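You operate a simulated robot arm through the tools that you are given. There is no shell and no other tool.

Carry out the task below with a simulated two-armed robot. There is one attempt and no reset: what you move stays moved.

## Task
Rinse the wooden stick and green brush and close both powder lids.
Fine: rinse in the clear glass, stand both back in their cups; lids of the green box and the silver tin.

The check looks at the end state, three seconds after you hand in, the way a careful person would. Anything else that was tipped, shoved, dropped, spilled or broken makes it a failure. Lids that push on must go on centred and level and be pressed home; caps that screw on are set level and turned clockwise until they are tight.

## Robot
Two 7-joint arms with two-finger parallel grippers on one trunk that stands fixed in place. Base frame: the origin is at the foot of the trunk, x ahead of it, y to its left, z up; the work surface is at about z = 1.012. Units: m, degrees, N and s.
The left shoulder is at [0.071, 0.156, 1.08], the right one opposite. Each reaches about 1.231 m from its shoulder. Payload 3.91 kg a hand.
The tool frame of a hand sits at the grasp point between the pads (the TCP): z along the fingers, y along the line on which they close. The tips reach 0.03 m beyond it. Largest opening 0.11 m; finger width 0.02, thickness 0.01; the body of the gripper, 0.048 by 0.112 m, starts 0.055 m behind the TCP.
Orientation is that of the tool frame in the base frame, as a unit quaternion [x, y, z, w]. With the fingers straight down and closing along the base's y, the tool's x points along the base's -x, its y along +y and its z along -z.

## Interface
- The arms move only by the tool send_rows. It takes "left_series", "right_series" or both (then of equal length, played together; a hand with none holds still); each is a list of rows, each a list of 6 numbers: the shift along the tool's x, y, z in m, then the turn, a rotation vector about the tool's x, y, z in degrees. In form: [[x, y, z, ax, ay, az], ...]. A call has 1 to 20 rows; each row is the pose to reach, as a shift and turn from the pose commanded when the call began, along the tool's axes at that moment. "left_jaw" and "right_jaw" are, for a hand that has rows, the finger opening in m, from 0 to 0.11, set as the call begins (left out, the last holds). A row lasts 0.2 s, in which the tool goes at most 0.05 m and 8.6 degrees; a call with a longer step from one row to the next is refused whole, and so is a gripper value outside its range. A pose out of reach is approached as far as the arm can. The call stops where the force on the tool passes 40 N (or 10 N more than at its start, if that is more) or the arm is blocked; 0.2 s more then pass. Each finger travels about 0.108 m/s and halts on what it meets, pressing with about 32 N; the grip force reading is that of the motor and also rises with nothing between the fingers. The clock runs only during rows and for 0.2 s after the last one: add rows that repeat a pose to give the fingers time. The reply holds the time, the measured pose of the TCP, the force on the tool along the base axes, the opening and the grip force, in the units named above and with some noise, with the torque about the TCP (base axes, N m) and any sound that the robot's microphone picked up.
- Cameras (640 x 400 px; columns grow to the right, rows downward): "scene" is now at [0.127, 0.0553, 1.3336]; the picture's right is [0.55, -0.84, 0.00], its down [-0.34, -0.22, -0.91] and it looks along [0.77, 0.50, -0.40] (base axes); focal length 318 px, centre (320, 200). "left" rides on the left gripper at [0.072, -0.017, -0.104] in its tool frame; the picture's right is [0.23, 0.97, 0.00], its down [-0.76, 0.18, -0.62] and it looks along [-0.61, 0.14, 0.78] (tool axes); focal length 222 px, centre (320, 200). "right" rides on the right gripper at [0.072, 0.017, -0.103] in its tool frame; the picture's right is [-0.23, 0.97, 0.00], its down [-0.76, -0.18, -0.62] and it looks along [-0.61, -0.14, 0.78] (tool axes); focal length 222 px, centre (320, 200). There is no depth. A picture from a camera that has moved, and an enlarged one, comes with that camera's place and axes in the base frame and with its lens. The place of the scene camera against the robot may be out by one fixed shift of up to 0.012 m in any direction.
- get_image(camera): a new picture of that camera. The clock stands still meanwhile.
- lift_body(by): slides the trunk up (or, below 0, down) by that many m; the arms and the scene camera ride with it, the base frame stays. It gives what a move gives, with no picture.
- pan_tilt(pan, tilt): turns the head with the scene camera to pan (to the left, within 86 degrees either way) and tilt (down, from -29 to 69), counted from straight ahead of the robot. It gives what a move gives.
- zoom(camera, box): a new picture of the part [left, top, right, bottom] of that camera's present view, enlarged. The clock stands still meanwhile.
- sign_off(): hands the job in; it is judged then, once.

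Nothing tells you positions but the pictures and the camera data. Unless the task says otherwise, let go and move clear before handing in.

The tools are called after "Call:" as a command line: name --argument value ..., lists and objects as JSON in quotes. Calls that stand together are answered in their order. send_rows: Moves the arms, as the interface text tells. Its arguments: {"type":"object","properties":{"left_series":{"type":"array","items":{"type":"array","items":{"type":"number"}}},"left_jaw":{"type":"number"},"right_series":{"type":"array","items":{"type":"array","items":{"type":"number"}}},"right_jaw":{"type":"number"}},"required":[]} The other tools are called the same way: lift_body (by) moves the trunk up or down; pan_tilt (pan, tilt) turns the head that bears the scene camera; get_image (camera) takes a picture; zoom (camera, box) takes an enlarged picture of a part of a camera's view; sign_off () hands the job in.

At the start:

```text
clock: 0.0
left_tcp_pos: [0.5471, 0.6647, 1.2003]
left_tcp_rot: [0.0, 1.0, 0.0, 0.001]
left_force: [-0.1, 0.1, 0.4]
left_torque: [-0.01, 0.01, 0.0]
left_gripper_width: 0.1098
left_grasp_force: 0.0
right_tcp_pos: [0.8754, 0.1373, 1.1884]
right_tcp_rot: [0.0, 1.0, 0.0, 0.0]
right_force: [0.5, -0.1, -0.1]
right_torque: [-0.01, -0.02, 0.01]
right_gripper_width: 0.1096
right_grasp_force: 0.1
trunk travel left (down, up): [-0.525, 0.415]
head pan, tilt (commanded): [33.1, 23.8]
```

scene: 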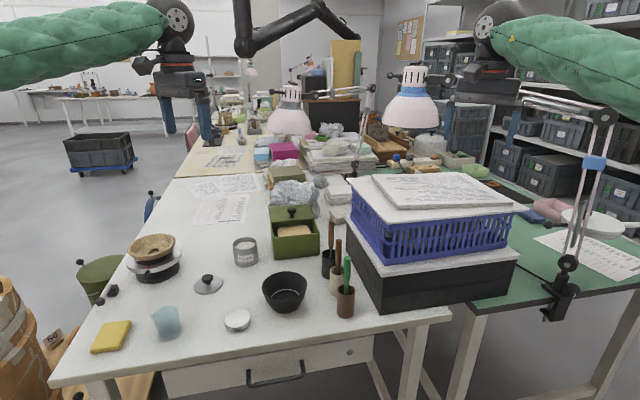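
right: 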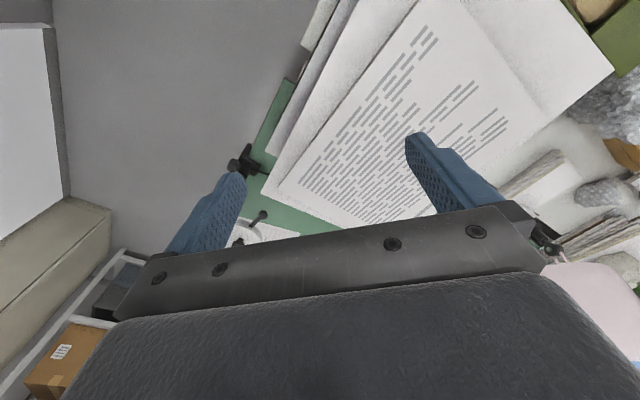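
left: 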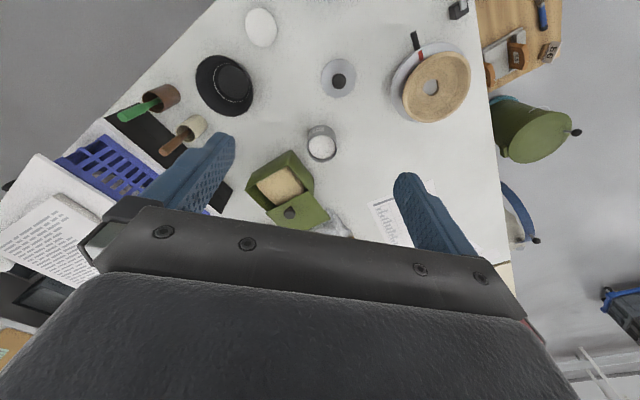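

I see the bench with the clear glass (front left), a black bowl, silver tin, green box with an open lid, and cups with the brushes and stick. I'll zoom in to identify everything before moving.

Call:
zoom --camera "scene" --box '[220, 190, 380, 340]'

Call:
zoom --camera "scene" --box '[80, 220, 260, 370]'

Call:
zoom --camera "left" --box '[100, 0, 360, 240]'

Call:
zoom --camera "left" --box '[280, 0, 540, 240]'

```text
2.67 times, centred on (300, 265) of scene
camera zoom: at [0.127, 0.0553, 1.3336], right [0.55, -0.84, 0.0], down [-0.34, -0.22, -0.91], along [0.77, 0.5, -0.4], focal length 847 px, centre (373, 27)
```

zoom: 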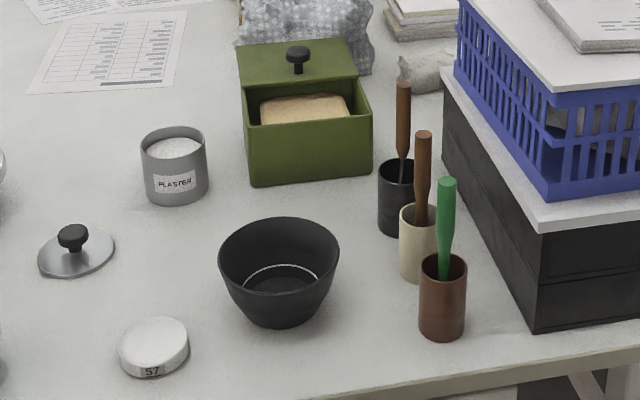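

```text
2.67 times, centred on (170, 295) of scene
camera zoom: at [0.127, 0.0553, 1.3336], right [0.55, -0.84, 0.0], down [-0.34, -0.22, -0.91], along [0.77, 0.5, -0.4], focal length 847 px, centre (720, -53)
```

zoom: 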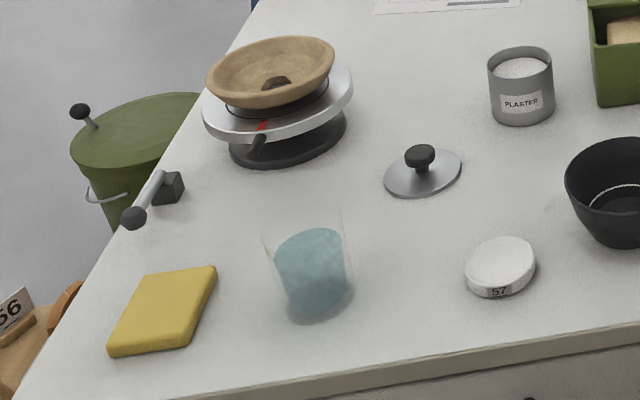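

```text
1.67 times, centred on (230, 120) of left
camera zoom: at [0.4738, 0.647, 1.3042], right [-0.23, 0.97, 0.0], down [0.76, 0.18, 0.62], along [0.61, 0.14, -0.78], focal length 370 px, centre (470, 333)
```

zoom: 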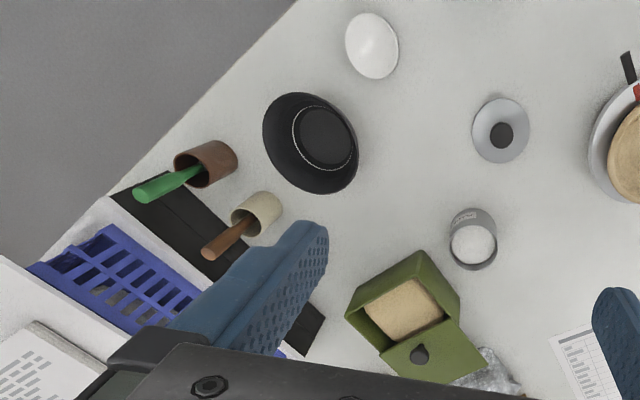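

```text
1.67 times, centred on (410, 120) of left
camera zoom: at [0.4738, 0.647, 1.3042], right [-0.23, 0.97, 0.0], down [0.76, 0.18, 0.62], along [0.61, 0.14, -0.78], focal length 370 px, centre (170, 333)
```

zoom: 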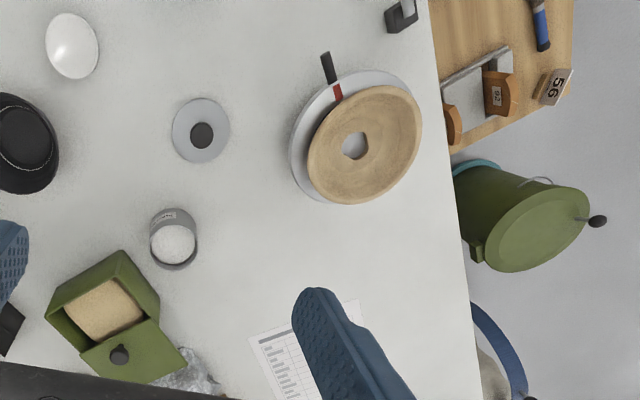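

The tabletop looks lower than the stated 1.012 m when I triangulate the tin between the scene and left cameras (I get about 0.77 to 0.8). I'll move the left hand at its present height to get a second viewpoint and settle this.

Call:
send_rows --left_series '[[0.01, -0.043, 0, 0, 0, 0], [0.02, -0.086, 0, 0, 0, 0], [0.03, -0.129, 0, 0, 0, 0], [0.04, -0.172, 0, 0, 0, 0], [0.047, -0.215, 0, 0, 0, 0]]'

Call:
get_image --camera "left"

Call:
get_image --camera "scene"

```text
clock: 1.2
left_tcp_pos: [0.5004, 0.4461, 1.1998]
left_tcp_rot: [0.0, 1.0, 0.001, -0.001]
left_force: [-0.1, 0.2, 0.6]
left_torque: [0.06, 0.01, -0.01]
left_gripper_width: 0.1099
left_grasp_force: 0.0
right_tcp_pos: [0.8761, 0.1366, 1.188]
right_tcp_rot: [0.0, 1.0, 0.001, 0.001]
right_force: [-0.1, -0.7, 0.3]
right_torque: [0.02, 0.0, -0.03]
right_gripper_width: 0.1103
right_grasp_force: 0.0
trunk travel left (down, up): [-0.525, 0.415]
head pan, tilt (commanded): [33.1, 23.8]
```

```text
taken
camera left: at [0.4268, 0.4287, 1.3048], right [-0.23, 0.97, 0.0], down [0.76, 0.18, 0.62], along [0.61, 0.14, -0.78], focal length 222 px, centre (320, 200)
```

left: 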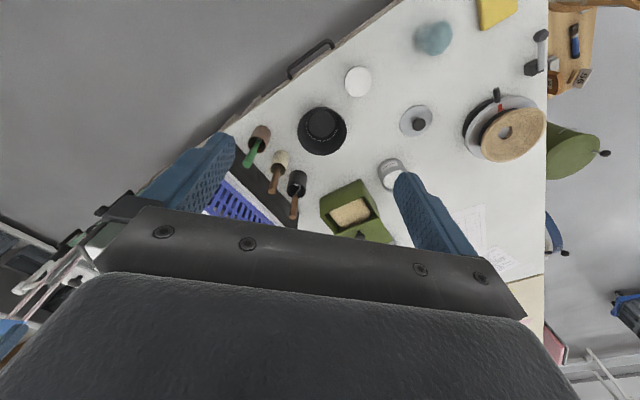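

```text
taken
camera scene: at [0.127, 0.0536, 1.3336], right [0.55, -0.84, 0.0], down [-0.34, -0.22, -0.91], along [0.77, 0.5, -0.4], focal length 318 px, centre (320, 200)
```

scene: 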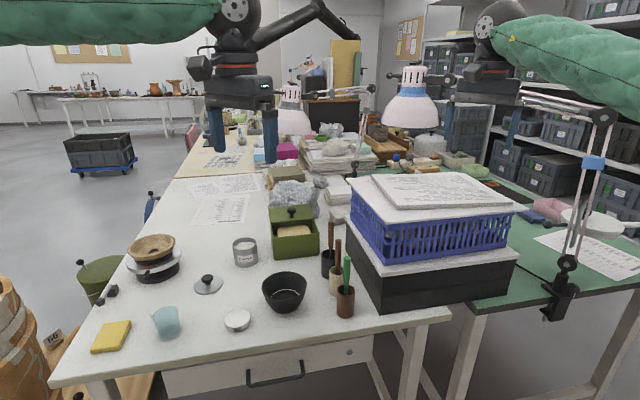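

The two wrist views put the bench surface near z = 0.74, well below the stated value, so I'll trust the pictures and approach carefully. Now I'm zooming in on the cups, the box and the tin.

Call:
zoom --camera "left" --box '[220, 80, 380, 240]'

Call:
zoom --camera "left" --box '[340, 0, 560, 200]'

Call:
zoom --camera "scene" --box '[300, 210, 370, 325]'

Call:
zoom --camera "scene" --box '[220, 195, 330, 275]'

```text
2.50 times, centred on (300, 160) of left
camera zoom: at [0.4268, 0.4287, 1.3048], right [-0.23, 0.97, 0.0], down [0.76, 0.18, 0.62], along [0.61, 0.14, -0.78], focal length 555 px, centre (370, 300)
```

zoom: 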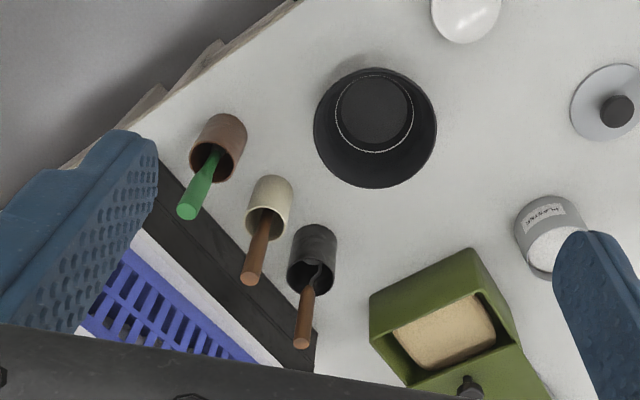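

```text
2.00 times, centred on (450, 100) of left
camera zoom: at [0.4268, 0.4287, 1.3048], right [-0.23, 0.97, 0.0], down [0.76, 0.18, 0.62], along [0.61, 0.14, -0.78], focal length 444 px, centre (60, 400)
```

zoom: 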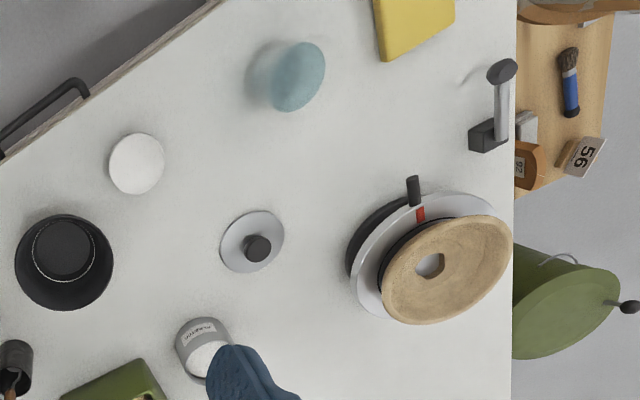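

```text
3.48 times, centred on (335, 268) of scene
camera zoom: at [0.127, 0.0536, 1.3336], right [0.55, -0.84, 0.0], down [-0.34, -0.22, -0.91], along [0.77, 0.5, -0.4], focal length 1105 px, centre (268, -35)
```

zoom: 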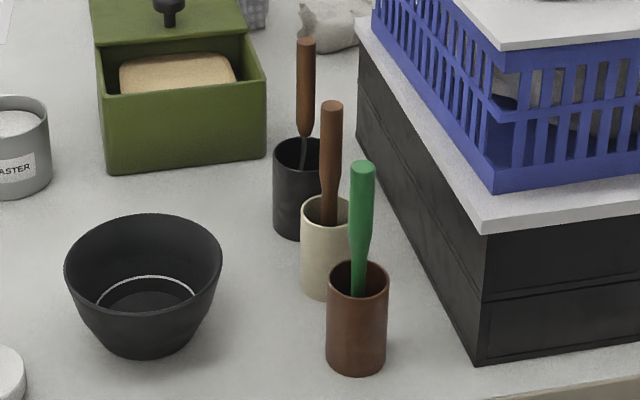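

```text
5.00 times, centred on (275, 235) of scene
camera zoom: at [0.127, 0.0536, 1.3336], right [0.55, -0.84, 0.0], down [-0.34, -0.22, -0.91], along [0.77, 0.5, -0.4], focal length 1588 px, centre (545, 25)
```

zoom: 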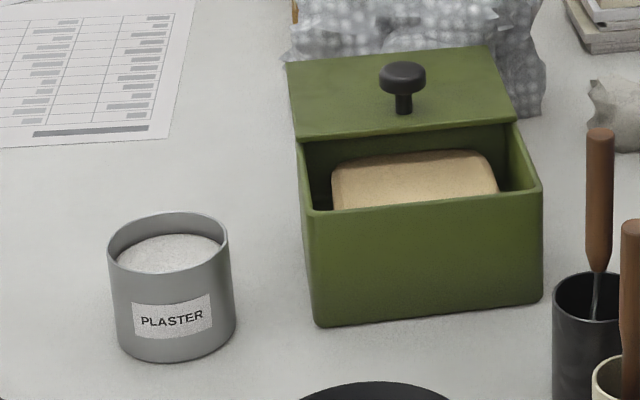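

The cream cup's tool looks all wood (the stick), the black cup holds a metal-shafted tool, and the brown cup holds the green brush. I'll bring the left hand lower over the free bench area to look at the box lid and the tin.

Call:
send_rows --left_series '[[-0.008, 0.029, 0.033, 0, 0, 0], [-0.017, 0.058, 0.067, 0, 0, 0], [-0.025, 0.087, 0.1, 0, 0, 0], [-0.033, 0.116, 0.133, 0, 0, 0], [-0.042, 0.145, 0.167, 0, 0, 0], [-0.05, 0.174, 0.2, 0, 0, 0]]'

Call:
get_image --camera "left"

Call:
zoom --camera "left" --box '[200, 60, 440, 240]'

```text
clock: 2.6
left_tcp_pos: [0.5514, 0.623, 0.9981]
left_tcp_rot: [0.0, 1.0, -0.001, -0.001]
left_force: [-0.4, 0.9, 0.4]
left_torque: [0.01, -0.02, 0.03]
left_gripper_width: 0.1099
left_grasp_force: 0.1
right_tcp_pos: [0.8766, 0.1393, 1.1875]
right_tcp_rot: [0.0, 1.0, 0.0, -0.001]
right_force: [-0.1, 0.0, -0.7]
right_torque: [-0.02, 0.0, 0.0]
right_gripper_width: 0.1099
right_grasp_force: 0.1
trunk travel left (down, up): [-0.525, 0.415]
head pan, tilt (commanded): [33.1, 23.8]
```

```text
taken
camera left: at [0.4782, 0.6051, 1.1024], right [-0.23, 0.97, 0.0], down [0.76, 0.18, 0.62], along [0.61, 0.14, -0.78], focal length 222 px, centre (320, 200)
```

left: 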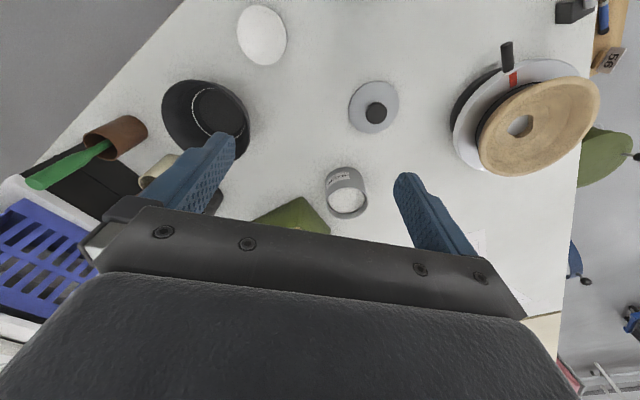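

```text
2.22 times, centred on (320, 150) of left
camera zoom: at [0.4782, 0.6051, 1.1024], right [-0.23, 0.97, 0.0], down [0.76, 0.18, 0.62], along [0.61, 0.14, -0.78], focal length 494 px, centre (320, 311)
```

zoom: 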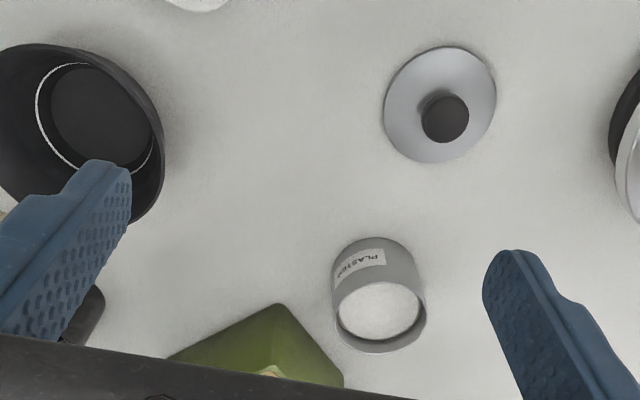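

The tin lid's knob comes out at about (0.567, 0.715, 0.744), so the bench is near z = 0.715. Next I move the left hand forward to look at the green box and its lid.

Call:
send_rows --left_series '[[-0.045, -0.01, 0, 0, 0, 0], [-0.09, -0.02, 0, 0, 0, 0], [-0.135, -0.03, 0, 0, 0, 0], [-0.18, -0.04, 0, 0, 0, 0], [-0.225, -0.05, 0, 0, 0, 0], [-0.25, -0.053, 0, 0, 0, 0]]'

Call:
get_image --camera "left"

Call:
zoom --camera "left" --box '[200, 40, 440, 220]'

Call:
get_image --camera "scene"

```text
clock: 4.0
left_tcp_pos: [0.8017, 0.5688, 0.9984]
left_tcp_rot: [-0.001, 1.0, 0.0, -0.001]
left_force: [-0.3, 0.4, 0.1]
left_torque: [-0.01, -0.04, 0.02]
left_gripper_width: 0.11
left_grasp_force: 0.0
right_tcp_pos: [0.8752, 0.138, 1.1901]
right_tcp_rot: [0.0, 1.0, 0.0, 0.0]
right_force: [0.0, -0.3, 0.5]
right_torque: [-0.01, -0.03, -0.02]
right_gripper_width: 0.11
right_grasp_force: 0.2
trunk travel left (down, up): [-0.525, 0.415]
head pan, tilt (commanded): [33.1, 23.8]
```

```text
taken
camera left: at [0.7274, 0.5507, 1.1024], right [-0.23, 0.97, 0.0], down [0.76, 0.18, 0.62], along [0.61, 0.14, -0.78], focal length 222 px, centre (320, 200)
```

left: 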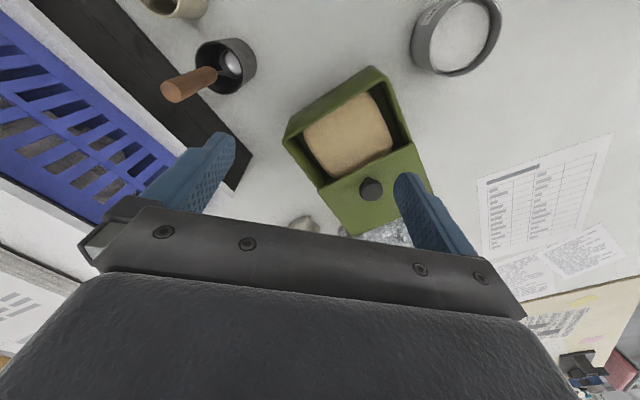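

```text
2.22 times, centred on (320, 130) of left
camera zoom: at [0.7274, 0.5507, 1.1024], right [-0.23, 0.97, 0.0], down [0.76, 0.18, 0.62], along [0.61, 0.14, -0.78], focal length 494 px, centre (320, 356)
```

zoom: 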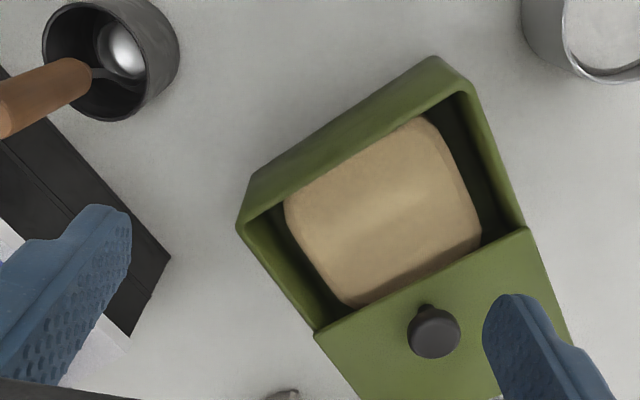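

```text
taken
camera scene: at [0.126, 0.0549, 1.3337], right [0.55, -0.84, 0.0], down [-0.34, -0.22, -0.91], along [0.77, 0.5, -0.4], focal length 318 px, centre (320, 200)
```

scene: 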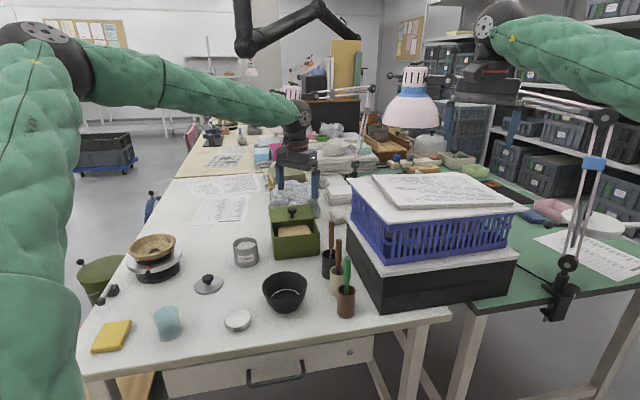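

The lid seems to lie on or in the rear half of the green box, slid back, with its knob up. I need to know whether it is level, sliding or hinged, so I'll zoom in from the head camera and move the hand for a side view.

Call:
zoom --camera "scene" --box '[260, 190, 330, 265]'

Call:
send_rows --left_series '[[0.0, 0.04, 0, 0, 0, 0], [0.0, 0.08, 0, 0, 0, 8], [0.0, 0.12, 0, 0, 0, 16], [0.0, 0.16, 0, 0, 0, 24], [0.0, 0.2, 0, 0, 0, 32], [0.0, 0.22, 0.0, 0, 0, 40]]'

Call:
get_image --camera "left"

```text
5.33 times, centred on (295, 228) of scene
camera zoom: at [0.126, 0.0549, 1.3337], right [0.55, -0.84, 0.0], down [-0.34, -0.22, -0.91], along [0.77, 0.5, -0.4], focal length 1694 px, centre (453, 53)
```

zoom: 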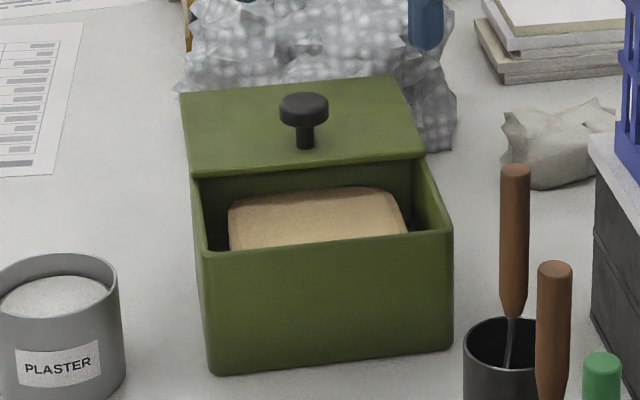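

```text
clock: 5.4
left_tcp_pos: [0.8023, 0.7902, 0.999]
left_tcp_rot: [0.343, 0.939, -0.001, -0.001]
left_force: [1.1, 0.7, -0.4]
left_torque: [0.02, -0.01, 0.01]
left_gripper_width: 0.1099
left_grasp_force: 0.1
right_tcp_pos: [0.8765, 0.1401, 1.1889]
right_tcp_rot: [0.0, 1.0, 0.0, 0.0]
right_force: [-0.5, -1.0, 0.9]
right_torque: [0.04, 0.01, 0.01]
right_gripper_width: 0.11
right_grasp_force: 0.0
trunk travel left (down, up): [-0.525, 0.415]
head pan, tilt (commanded): [33.1, 23.8]
```

```text
taken
camera left: at [0.7343, 0.8234, 1.1028], right [0.45, 0.89, 0.0], down [0.7, -0.35, 0.62], along [0.55, -0.28, -0.78], focal length 222 px, centre (320, 200)
```

left: 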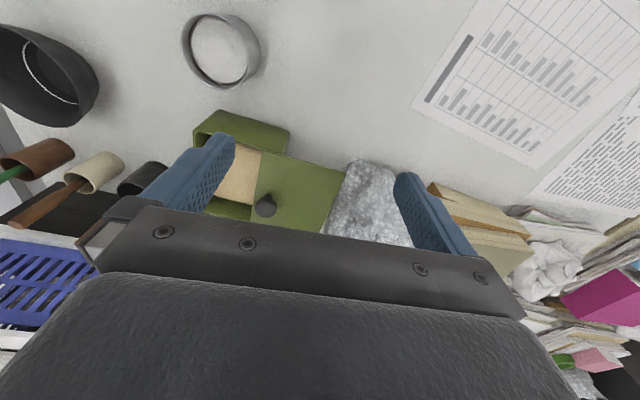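

The view shows the lid roughly level and overlapping the rear of the box. I'll zoom in here to see how it sits.

Call:
zoom --camera "left" --box '[180, 90, 420, 240]'

```text
2.67 times, centred on (300, 165) of left
camera zoom: at [0.7343, 0.8234, 1.1028], right [0.45, 0.89, 0.0], down [0.7, -0.35, 0.62], along [0.55, -0.28, -0.78], focal length 592 px, centre (373, 293)
```

zoom: 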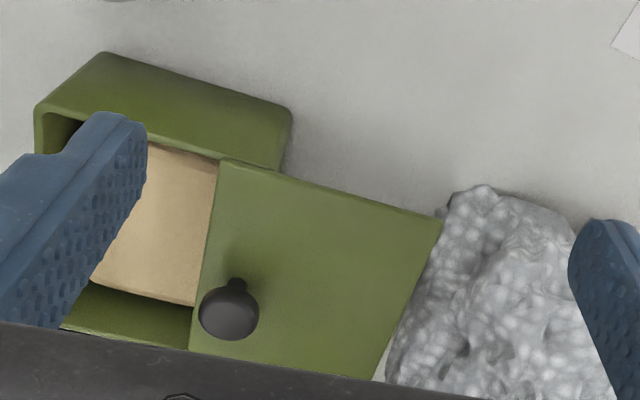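

The lid is level and overhangs the back of the box far too much to be loose, with its knob near its front edge, so it is a sliding lid that must be pulled forward about 0.1 m. First I'll go to a clear patch and touch the bench lightly to get the true surface height.

Call:
send_rows --left_series '[[0.006, -0.045, 0.017, 0, 0, -6.7], [0.013, -0.089, 0.033, 0, 0, -13.3], [0.019, -0.134, 0.05, 0, 0, -20], [0.026, -0.178, 0.067, 0, 0, -26.7], [0.032, -0.223, 0.083, 0, 0, -33.3], [0.0386, -0.2674, 0.1, 0, 0, -40]]' --left_jaw 0.0

Call:
get_image --camera "left"

Call:
get_image --camera "scene"

```text
clock: 6.8
left_tcp_pos: [0.6003, 0.6081, 0.9012]
left_tcp_rot: [-0.001, 1.0, -0.001, 0.0]
left_force: [-1.1, 0.1, -0.1]
left_torque: [-0.01, 0.02, -0.03]
left_gripper_width: 0.0002
left_grasp_force: 32.1
right_tcp_pos: [0.8769, 0.1385, 1.1899]
right_tcp_rot: [0.0, 1.0, 0.0, 0.0]
right_force: [-0.7, 0.6, 0.7]
right_torque: [-0.02, 0.0, 0.02]
right_gripper_width: 0.1096
right_grasp_force: 0.1
trunk travel left (down, up): [-0.525, 0.415]
head pan, tilt (commanded): [33.1, 23.8]
```

```text
taken
camera left: at [0.5266, 0.59, 1.0054], right [-0.23, 0.97, 0.0], down [0.76, 0.18, 0.62], along [0.61, 0.14, -0.78], focal length 222 px, centre (320, 200)
```

left: 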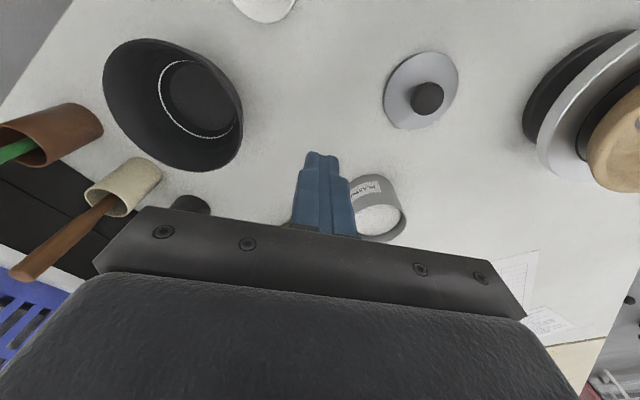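

```text
taken
camera scene: at [0.1265, 0.0555, 1.3337], right [0.55, -0.84, 0.0], down [-0.34, -0.22, -0.91], along [0.77, 0.5, -0.4], focal length 318 px, centre (320, 200)
```

scene: 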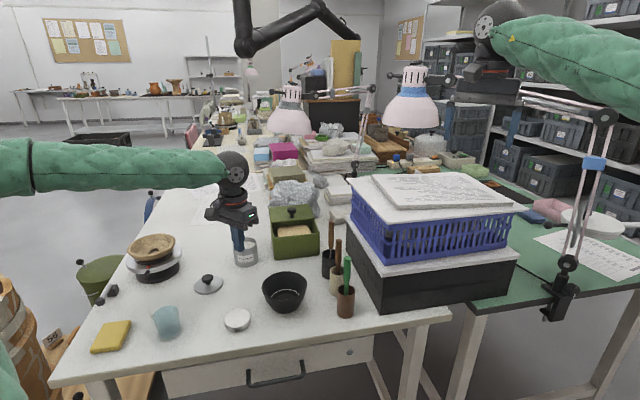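

The closed left fingertips are above a bare patch of bench at about (0.60, 0.61). I'll descend most of the way, then creep down to feel the surface.

Call:
send_rows --left_series '[[0, 0, 0.04, 0, 0, 0], [0, 0, 0.08, 0, 0, 0], [0, 0, 0.11, 0, 0, 0]]'

Call:
get_image --camera "left"

Call:
zoom --camera "scene" --box '[190, 200, 290, 300]'

```text
clock: 7.6
left_tcp_pos: [0.5982, 0.6102, 0.7893]
left_tcp_rot: [0.001, 1.0, 0.0, 0.0]
left_force: [-0.7, -0.5, 0.2]
left_torque: [0.02, -0.02, 0.03]
left_gripper_width: 0.0
left_grasp_force: 31.9
right_tcp_pos: [0.877, 0.1378, 1.1884]
right_tcp_rot: [0.0, 1.0, 0.0, -0.001]
right_force: [0.4, 0.1, -0.4]
right_torque: [-0.02, 0.02, 0.0]
right_gripper_width: 0.1098
right_grasp_force: 0.2
trunk travel left (down, up): [-0.525, 0.415]
head pan, tilt (commanded): [33.1, 23.8]
```

```text
taken
camera left: at [0.5249, 0.592, 0.8925], right [-0.23, 0.97, 0.0], down [0.76, 0.18, 0.62], along [0.61, 0.14, -0.78], focal length 222 px, centre (320, 200)
```

left: 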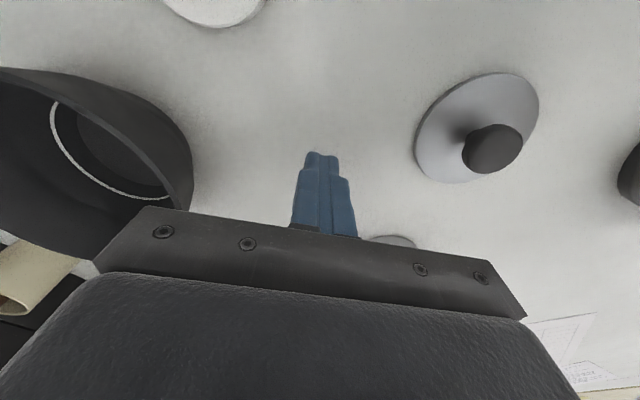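

```text
4.00 times, centred on (240, 250) of scene
camera zoom: at [0.1275, 0.0557, 1.3335], right [0.55, -0.84, 0.0], down [-0.34, -0.22, -0.91], along [0.77, 0.5, -0.41], focal length 1271 px, centre (640, 0)
```

zoom: 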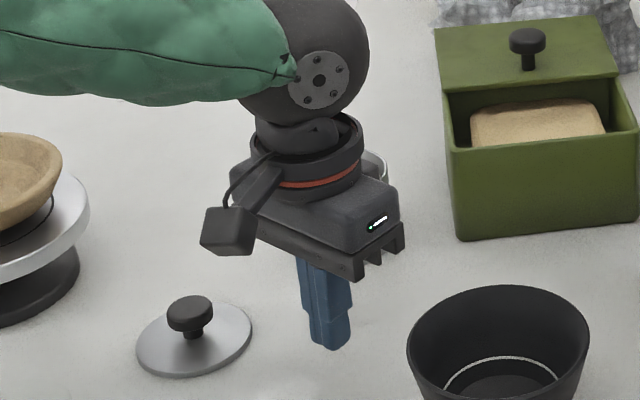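

Now I creep down 4 mm per row until the fingertips touch the bench.

Call:
send_rows --left_series '[[0, 0, 0.005, 0, 0, 0], [0, 0, 0.01, 0, 0, 0], [0, 0, 0.014, 0, 0, 0], [0, 0, 0.018, 0, 0, 0], [0, 0, 0.022, 0, 0, 0], [0, 0, 0.026, 0, 0, 0], [0, 0, 0.03, 0, 0, 0], [0, 0, 0.034, 0, 0, 0], [0, 0, 0.038, 0, 0, 0], [0, 0, 0.042, 0, 0, 0], [0, 0, 0.046, 0, 0, 0], [0, 0, 0.05, 0, 0, 0]]'

```text
clock: 9.1
left_tcp_pos: [0.5978, 0.6108, 0.771]
left_tcp_rot: [0.0, 1.0, 0.002, 0.003]
left_force: [-19.0, 0.1, 27.8]
left_torque: [-0.03, 0.87, -0.12]
left_gripper_width: 0.0
left_grasp_force: 31.9
right_tcp_pos: [0.8739, 0.1382, 1.1904]
right_tcp_rot: [0.0, 1.0, 0.0, 0.001]
right_force: [0.4, -0.6, 0.2]
right_torque: [-0.01, -0.02, 0.0]
right_gripper_width: 0.1099
right_grasp_force: 0.0
trunk travel left (down, up): [-0.525, 0.415]
head pan, tilt (commanded): [33.1, 23.8]
stopped in row 7 (left hand): the force on the tool passed its limit at 45 N (the readings are from after the stop); the commanded pose is now the measured one
```

Contact came with the TCP at 0.771, so the bench top is at z ≈ 0.741. I'll rise clear, then lift the trunk a little to get parallax on the lamp shade near the box and on the whole scene.

Call:
send_rows --left_series '[[0, 0, -0.04, 0, 0, 0], [0, 0, -0.08, 0, 0, 0], [0, 0, -0.12, 0, 0, 0]]' --left_jaw 0.06

Call:
lift_body --by 0.15

Call:
get_image --camera "scene"

Call:
get_image --camera "left"

Call:
get_image --camera "right"

```text
clock: 9.9
left_tcp_pos: [0.5984, 0.61, 0.8882]
left_tcp_rot: [0.001, 1.0, 0.0, 0.002]
left_force: [-0.7, -0.3, 0.3]
left_torque: [0.0, -0.02, -0.02]
left_gripper_width: 0.06
left_grasp_force: 0.1
right_tcp_pos: [0.8772, 0.1378, 1.1886]
right_tcp_rot: [0.0, 1.0, 0.0, 0.0]
right_force: [0.5, -0.7, -0.4]
right_torque: [0.03, -0.03, 0.02]
right_gripper_width: 0.1101
right_grasp_force: 0.1
trunk travel left (down, up): [-0.525, 0.415]
head pan, tilt (commanded): [33.1, 23.8]
```

```text
clock: 11.6
left_tcp_pos: [0.5987, 0.6108, 1.038]
left_tcp_rot: [0.0, 1.0, 0.0, 0.002]
left_force: [1.0, -0.8, -0.2]
left_torque: [0.0, 0.01, -0.01]
left_gripper_width: 0.0601
left_grasp_force: 0.0
right_tcp_pos: [0.8762, 0.1379, 1.3378]
right_tcp_rot: [-0.001, 1.0, 0.0, -0.001]
right_force: [-0.5, -0.5, 0.1]
right_torque: [0.02, 0.02, -0.03]
right_gripper_width: 0.1098
right_grasp_force: 0.1
trunk travel left (down, up): [-0.675, 0.265]
head pan, tilt (commanded): [33.1, 23.8]
```

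```text
taken
camera scene: at [0.1274, 0.0555, 1.4835], right [0.55, -0.84, 0.0], down [-0.34, -0.22, -0.91], along [0.77, 0.5, -0.41], focal length 318 px, centre (320, 200)
```

scene: 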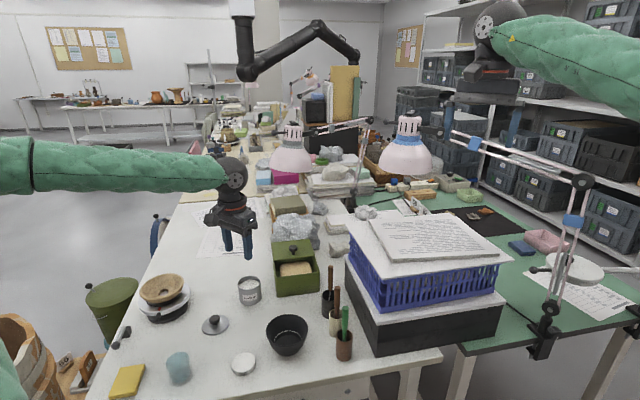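

```text
taken
camera left: at [0.5252, 0.5929, 1.141], right [-0.23, 0.97, 0.0], down [0.76, 0.18, 0.63], along [0.61, 0.14, -0.78], focal length 222 px, centre (320, 200)
```

left: 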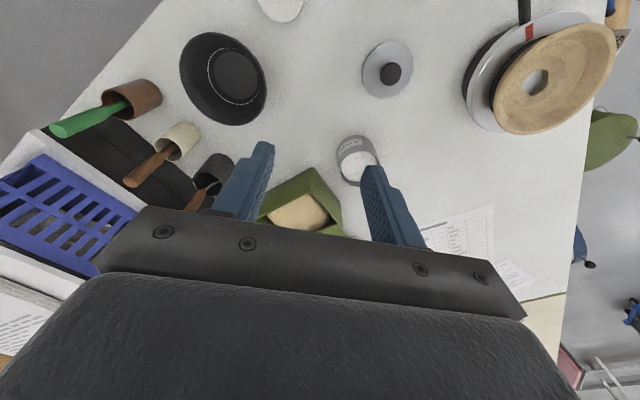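

```text
taken
camera right: at [0.805, 0.1541, 1.4406], right [0.23, 0.97, 0.0], down [0.76, -0.18, 0.62], along [0.61, -0.14, -0.78], focal length 222 px, centre (320, 200)
```

right: 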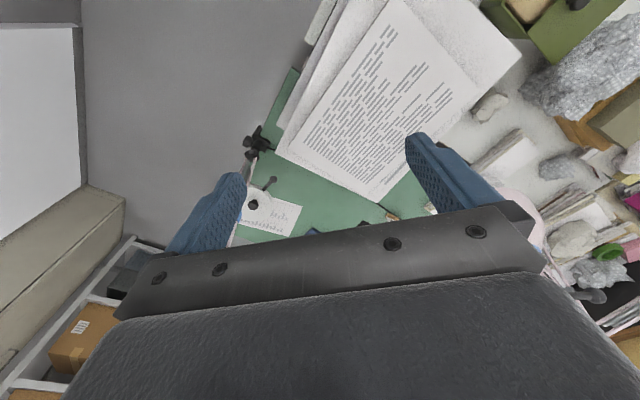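

Lamp 1's shade is far away (about (1.13, 0.85, 1.12)), so the box is clear to work at. I'll zoom in on the cups, the tin, its lid and the glass from this raised height to triangulate them.

Call:
zoom --camera "scene" --box '[300, 255, 400, 375]'

Call:
zoom --camera "scene" --box '[190, 230, 330, 350]'

Call:
zoom --camera "scene" --box '[90, 270, 250, 400]'

```text
3.33 times, centred on (350, 315) of scene
camera zoom: at [0.1274, 0.0555, 1.4835], right [0.55, -0.84, 0.0], down [-0.34, -0.22, -0.91], along [0.77, 0.5, -0.41], focal length 1059 px, centre (220, -183)
```

zoom: 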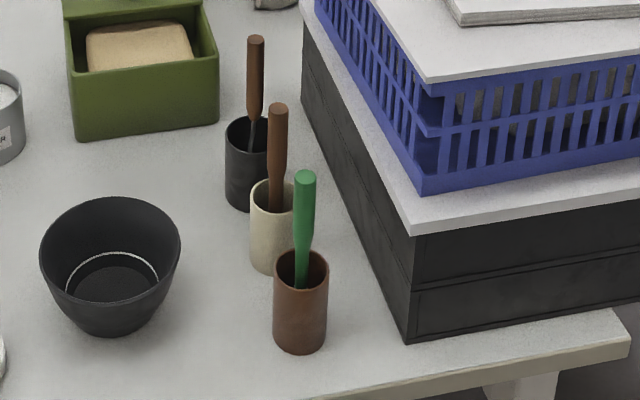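

```text
3.33 times, centred on (260, 290) of scene
camera zoom: at [0.1274, 0.0555, 1.4835], right [0.55, -0.84, 0.0], down [-0.34, -0.22, -0.91], along [0.77, 0.5, -0.41], focal length 1059 px, centre (520, -100)
```

zoom: 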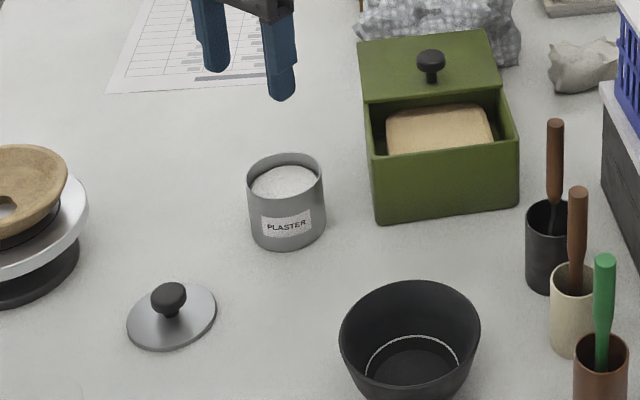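

```text
3.08 times, centred on (170, 335) of scene
camera zoom: at [0.1274, 0.0555, 1.4835], right [0.55, -0.84, 0.0], down [-0.34, -0.22, -0.91], along [0.77, 0.5, -0.41], focal length 978 px, centre (782, -215)
```

zoom: 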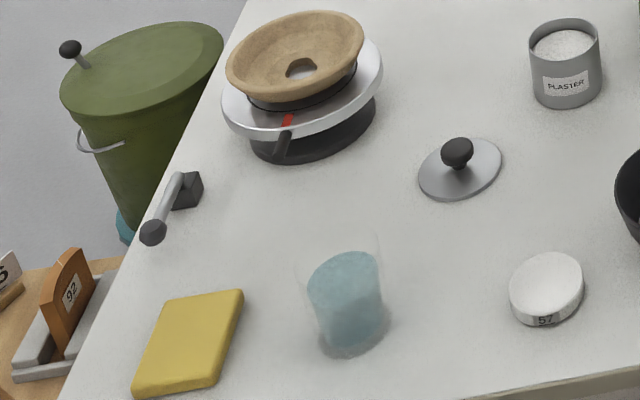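

I now have the main geometry:
- Cup rims are near z = 0.816, with the green brush top at about (0.691, 0.340, 0.898) and the stick top at about (0.744, 0.395, 0.902).
- The glass is at about (0.395, 0.643) with its rim near 0.84 and the water near 0.815.

I'll park the right arm out of the way and bring the left hand over the box knob at about (0.879, 0.653), turned 45° to line up with the slide.

Call:
send_rows --left_series '[[-0.04, 0.006, 0.008, 0, 0, 6.4], [-0.08, 0.012, 0.016, 0, 0, 12.9], [-0.12, 0.018, 0.025, 0, 0, 19.3], [-0.16, 0.024, 0.033, 0, 0, 25.7], [-0.2, 0.03, 0.041, 0, 0, 32.1], [-0.24, 0.036, 0.05, 0, 0, 38.6], [-0.28, 0.042, 0.058, 0, 0, 45]]' --left_jaw 0.06 --right_series '[[0.03, -0.035, 0, 0, 0, 0], [0.06, -0.07, 0, 0, 0, 0], [0.09, -0.105, 0, 0, 0, 0], [0.12, -0.14, 0, 0, 0, 0], [0.15, -0.175, 0, 0, 0, 0], [0.18, -0.21, 0, 0, 0, 0], [0.2, -0.24, 0, 0, 0, 0]]'

Call:
get_image --camera "left"

Call:
get_image --camera "scene"

```text
clock: 13.2
left_tcp_pos: [0.8824, 0.6554, 0.9809]
left_tcp_rot: [0.384, 0.923, 0.001, 0.001]
left_force: [0.5, 0.0, 0.1]
left_torque: [-0.04, 0.01, 0.02]
left_gripper_width: 0.06
left_grasp_force: 0.0
right_tcp_pos: [0.6804, -0.1017, 1.3368]
right_tcp_rot: [-0.001, 1.0, 0.0, -0.001]
right_force: [-0.1, 0.5, -0.3]
right_torque: [-0.02, 0.01, -0.01]
right_gripper_width: 0.1101
right_grasp_force: 0.1
trunk travel left (down, up): [-0.675, 0.265]
head pan, tilt (commanded): [33.1, 23.8]
```

```text
taken
camera left: at [0.8168, 0.6926, 1.0852], right [0.53, 0.85, 0.0], down [0.66, -0.42, 0.62], along [0.53, -0.33, -0.78], focal length 222 px, centre (320, 200)
```

left: 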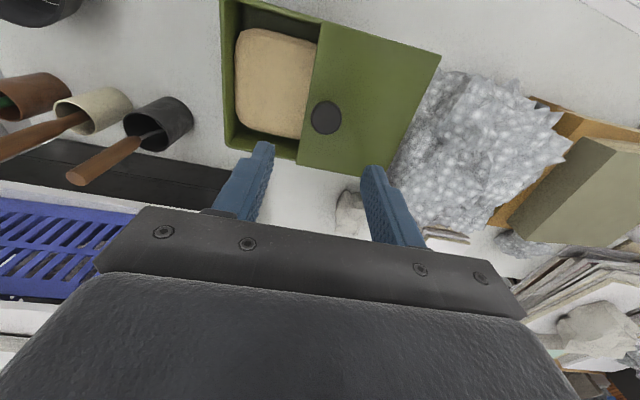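

```text
taken
camera scene: at [0.1285, 0.0537, 1.4835], right [0.55, -0.84, 0.0], down [-0.34, -0.22, -0.91], along [0.76, 0.5, -0.41], focal length 318 px, centre (320, 200)
```

scene: 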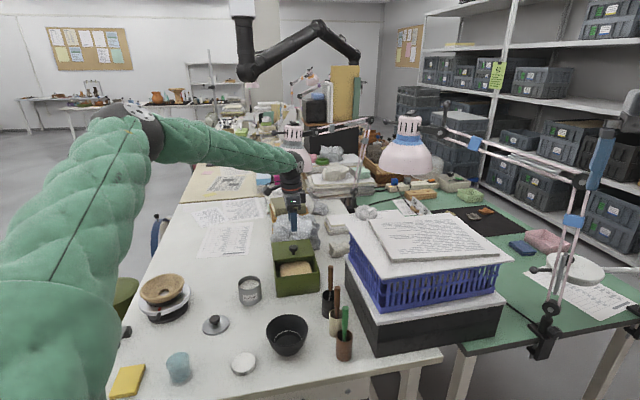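

The knob is centred under the fingers at about (0.882, 0.657), its top near z = 0.862 and the lid top near 0.836. I'll descend around the knob, staying just above the lid.

Call:
send_rows --left_series '[[0, 0.0, 0.04, 0, 0, 0], [0, 0.0, 0.075, 0, 0, 0], [0, 0.0, 0.095, 0, 0, 0], [0, 0.0, 0.102, 0, 0, 0], [0, 0, 0.106, 0, 0, 0]]'

Call:
get_image --camera "left"

Call:
zoom --camera "scene" --box '[255, 190, 345, 300]'

```text
clock: 14.4
left_tcp_pos: [0.8782, 0.653, 0.8777]
left_tcp_rot: [0.382, 0.924, 0.002, 0.002]
left_force: [0.2, 0.0, 0.3]
left_torque: [0.02, 0.01, 0.01]
left_gripper_width: 0.0599
left_grasp_force: 0.0
right_tcp_pos: [0.6789, -0.099, 1.3395]
right_tcp_rot: [0.0, 1.0, 0.001, 0.0]
right_force: [-0.2, -0.7, 0.6]
right_torque: [-0.01, 0.06, 0.0]
right_gripper_width: 0.1101
right_grasp_force: 0.1
trunk travel left (down, up): [-0.675, 0.265]
head pan, tilt (commanded): [33.1, 23.8]
```

```text
taken
camera left: at [0.813, 0.6918, 0.9802], right [0.53, 0.85, 0.0], down [0.66, -0.41, 0.63], along [0.53, -0.33, -0.78], focal length 222 px, centre (320, 200)
```

left: 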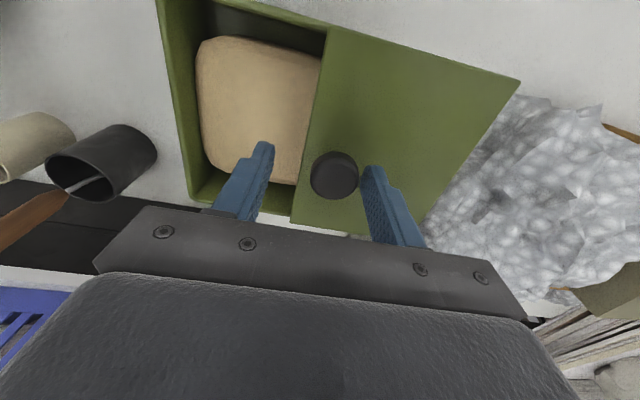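

```text
3.64 times, centred on (300, 245) of scene
camera zoom: at [0.1269, 0.0556, 1.4836], right [0.55, -0.84, 0.0], down [-0.34, -0.22, -0.91], along [0.77, 0.5, -0.4], focal length 1155 px, centre (393, 36)
```

zoom: 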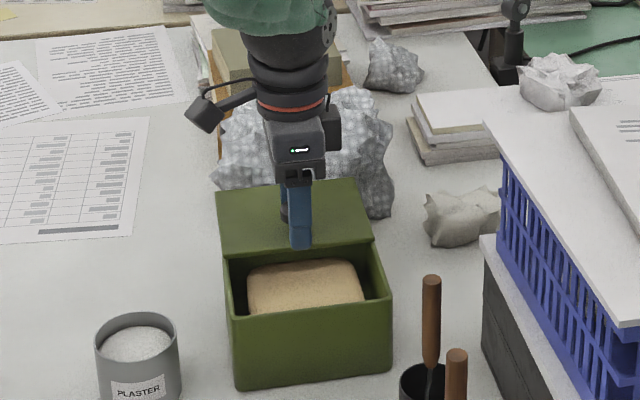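

The knob sits about 9 mm toward the rear finger. I'll centre on it, go down 5 mm more, and close.

Call:
send_rows --left_series '[[0, 0.009, 0.0, 0, 0, 0], [0, 0.009, 0.005, 0, 0, 0], [0, 0.009, 0.006, 0, 0, 0]]'

Call:
send_rows --left_series '[[0, 0, 0, 0, 0, 0], [0, 0, 0, 0, 0, 0], [0, 0, 0, 0, 0, 0]]' --left_jaw 0.0

Call:
get_image --camera "left"

Call:
zoom --camera "scene" --box '[255, 190, 345, 300]'

```text
clock: 15.2
left_tcp_pos: [0.8771, 0.6564, 0.8776]
left_tcp_rot: [0.383, 0.924, 0.002, 0.002]
left_force: [0.5, 0.7, 0.1]
left_torque: [0.01, 0.01, -0.01]
left_gripper_width: 0.06
left_grasp_force: 0.0
left hand out of reach, approached as far as the arm can: row 1, 2, 3
right_tcp_pos: [0.6783, -0.1013, 1.3392]
right_tcp_rot: [0.0, 1.0, 0.0, 0.0]
right_force: [0.1, -0.5, 0.4]
right_torque: [0.01, 0.01, 0.0]
right_gripper_width: 0.1097
right_grasp_force: 0.1
trunk travel left (down, up): [-0.675, 0.265]
head pan, tilt (commanded): [33.1, 23.8]
```

```text
clock: 16.0
left_tcp_pos: [0.8759, 0.6566, 0.876]
left_tcp_rot: [0.383, 0.924, 0.003, 0.002]
left_force: [0.8, 0.2, -1.4]
left_torque: [-0.09, 0.05, 0.01]
left_gripper_width: 0.0313
left_grasp_force: 45.4
right_tcp_pos: [0.6792, -0.1009, 1.3383]
right_tcp_rot: [0.0, 1.0, 0.0, 0.0]
right_force: [-0.6, 0.9, 0.7]
right_torque: [0.03, 0.01, 0.0]
right_gripper_width: 0.1099
right_grasp_force: 0.1
trunk travel left (down, up): [-0.675, 0.265]
head pan, tilt (commanded): [33.1, 23.8]
```

```text
taken
camera left: at [0.8126, 0.6945, 0.9806], right [0.53, 0.85, 0.0], down [0.66, -0.41, 0.63], along [0.53, -0.33, -0.78], focal length 222 px, centre (320, 200)
```

left: 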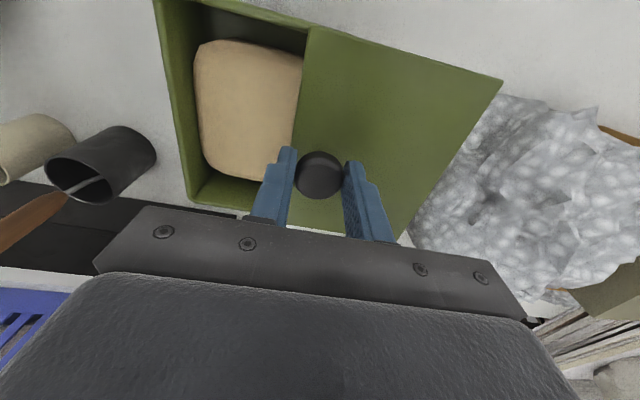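

```text
3.64 times, centred on (300, 245) of scene
camera zoom: at [0.1273, 0.055, 1.4836], right [0.55, -0.84, 0.0], down [-0.34, -0.22, -0.91], along [0.77, 0.5, -0.4], focal length 1155 px, centre (393, 36)
```

zoom: 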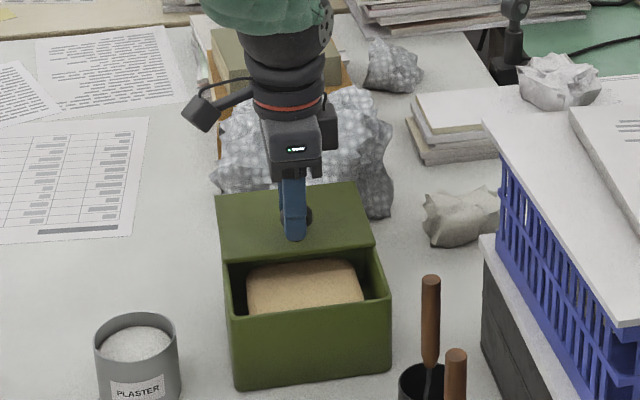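

The knob is gripped (31 mm cap) and the lid already slid a little freely. Now I pull along the slide direction toward the box front, first 3 cm to check the box stays put.

Call:
send_rows --left_series '[[0, -0.008, 0, 0, 0, 0], [0, -0.016, 0, 0, 0, 0], [0, -0.024, 0, 0, 0, 0], [0, -0.032, 0, 0, 0, 0]]'

Call:
get_image --camera "left"

Call:
zoom --camera "scene" --box '[255, 190, 345, 300]'

```text
clock: 17.0
left_tcp_pos: [0.8539, 0.633, 0.8766]
left_tcp_rot: [0.383, 0.924, 0.002, 0.001]
left_force: [0.3, -0.5, 1.3]
left_torque: [-0.24, -0.06, -0.11]
left_gripper_width: 0.0311
left_grasp_force: 45.4
right_tcp_pos: [0.6784, -0.1011, 1.3381]
right_tcp_rot: [0.0, 1.0, 0.001, 0.0]
right_force: [-0.4, 0.4, 0.1]
right_torque: [-0.01, 0.01, 0.03]
right_gripper_width: 0.1099
right_grasp_force: 0.0
trunk travel left (down, up): [-0.675, 0.265]
head pan, tilt (commanded): [33.1, 23.8]
```

```text
taken
camera left: at [0.7894, 0.6714, 0.9806], right [0.53, 0.85, 0.0], down [0.66, -0.41, 0.63], along [0.53, -0.33, -0.78], focal length 222 px, centre (320, 200)
```

left: 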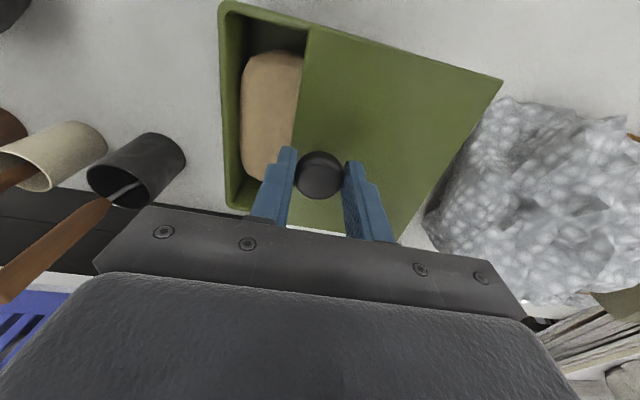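

```text
3.64 times, centred on (300, 245) of scene
camera zoom: at [0.127, 0.0549, 1.4836], right [0.55, -0.84, 0.0], down [-0.34, -0.22, -0.91], along [0.77, 0.5, -0.4], focal length 1155 px, centre (393, 36)
```

zoom: 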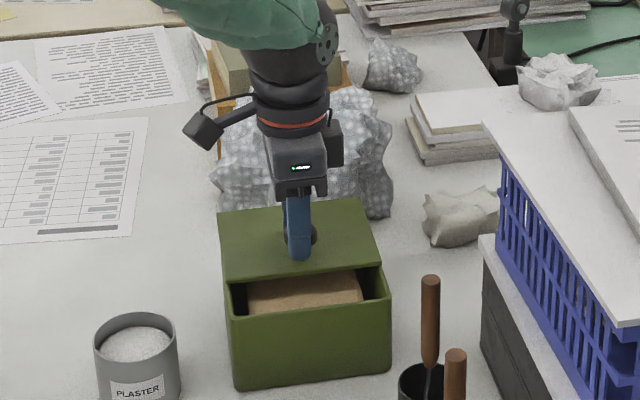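

The lid slides freely and the box hasn't moved. I'll continue pulling.

Call:
send_rows --left_series '[[0, -0.008, 0, 0, 0, 0], [0, -0.016, 0, 0, 0, 0], [0, -0.024, 0, 0, 0, 0], [0, -0.032, 0, 0, 0, 0]]'

Call:
get_image --camera "left"

Call:
zoom --camera "scene" --box '[265, 220, 335, 305]'

```text
clock: 18.0
left_tcp_pos: [0.8315, 0.6103, 0.8759]
left_tcp_rot: [0.383, 0.924, 0.0, 0.002]
left_force: [1.8, -2.4, 6.9]
left_torque: [-0.3, -0.11, -0.12]
left_gripper_width: 0.0314
left_grasp_force: 45.9
right_tcp_pos: [0.6784, -0.1009, 1.3381]
right_tcp_rot: [0.0, 1.0, 0.0, 0.0]
right_force: [-0.1, 0.5, -0.2]
right_torque: [-0.02, -0.03, -0.03]
right_gripper_width: 0.1099
right_grasp_force: 0.0
trunk travel left (down, up): [-0.675, 0.265]
head pan, tilt (commanded): [33.1, 23.8]
```

```text
taken
camera left: at [0.7669, 0.6488, 0.9807], right [0.53, 0.85, 0.0], down [0.66, -0.41, 0.63], along [0.53, -0.33, -0.78], focal length 222 px, centre (320, 200)
```

left: 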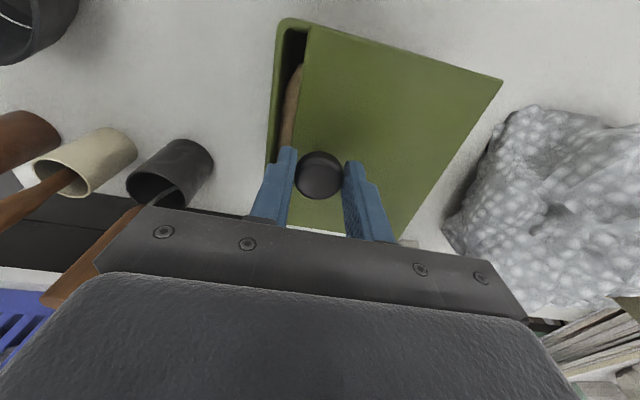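

```text
4.71 times, centred on (300, 262) of scene
camera zoom: at [0.1267, 0.0545, 1.4837], right [0.55, -0.84, 0.0], down [-0.34, -0.22, -0.91], along [0.77, 0.5, -0.4], focal length 1495 px, centre (414, -94)
```

zoom: 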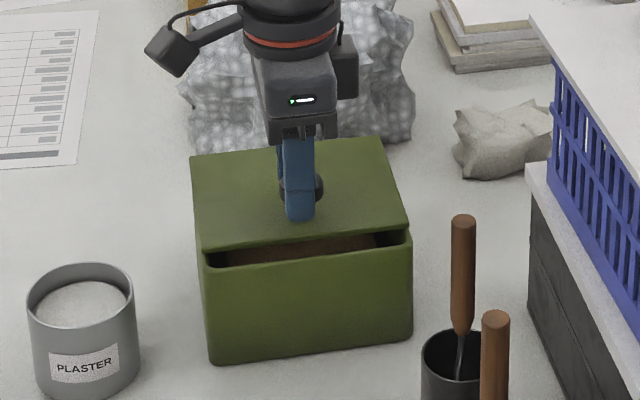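

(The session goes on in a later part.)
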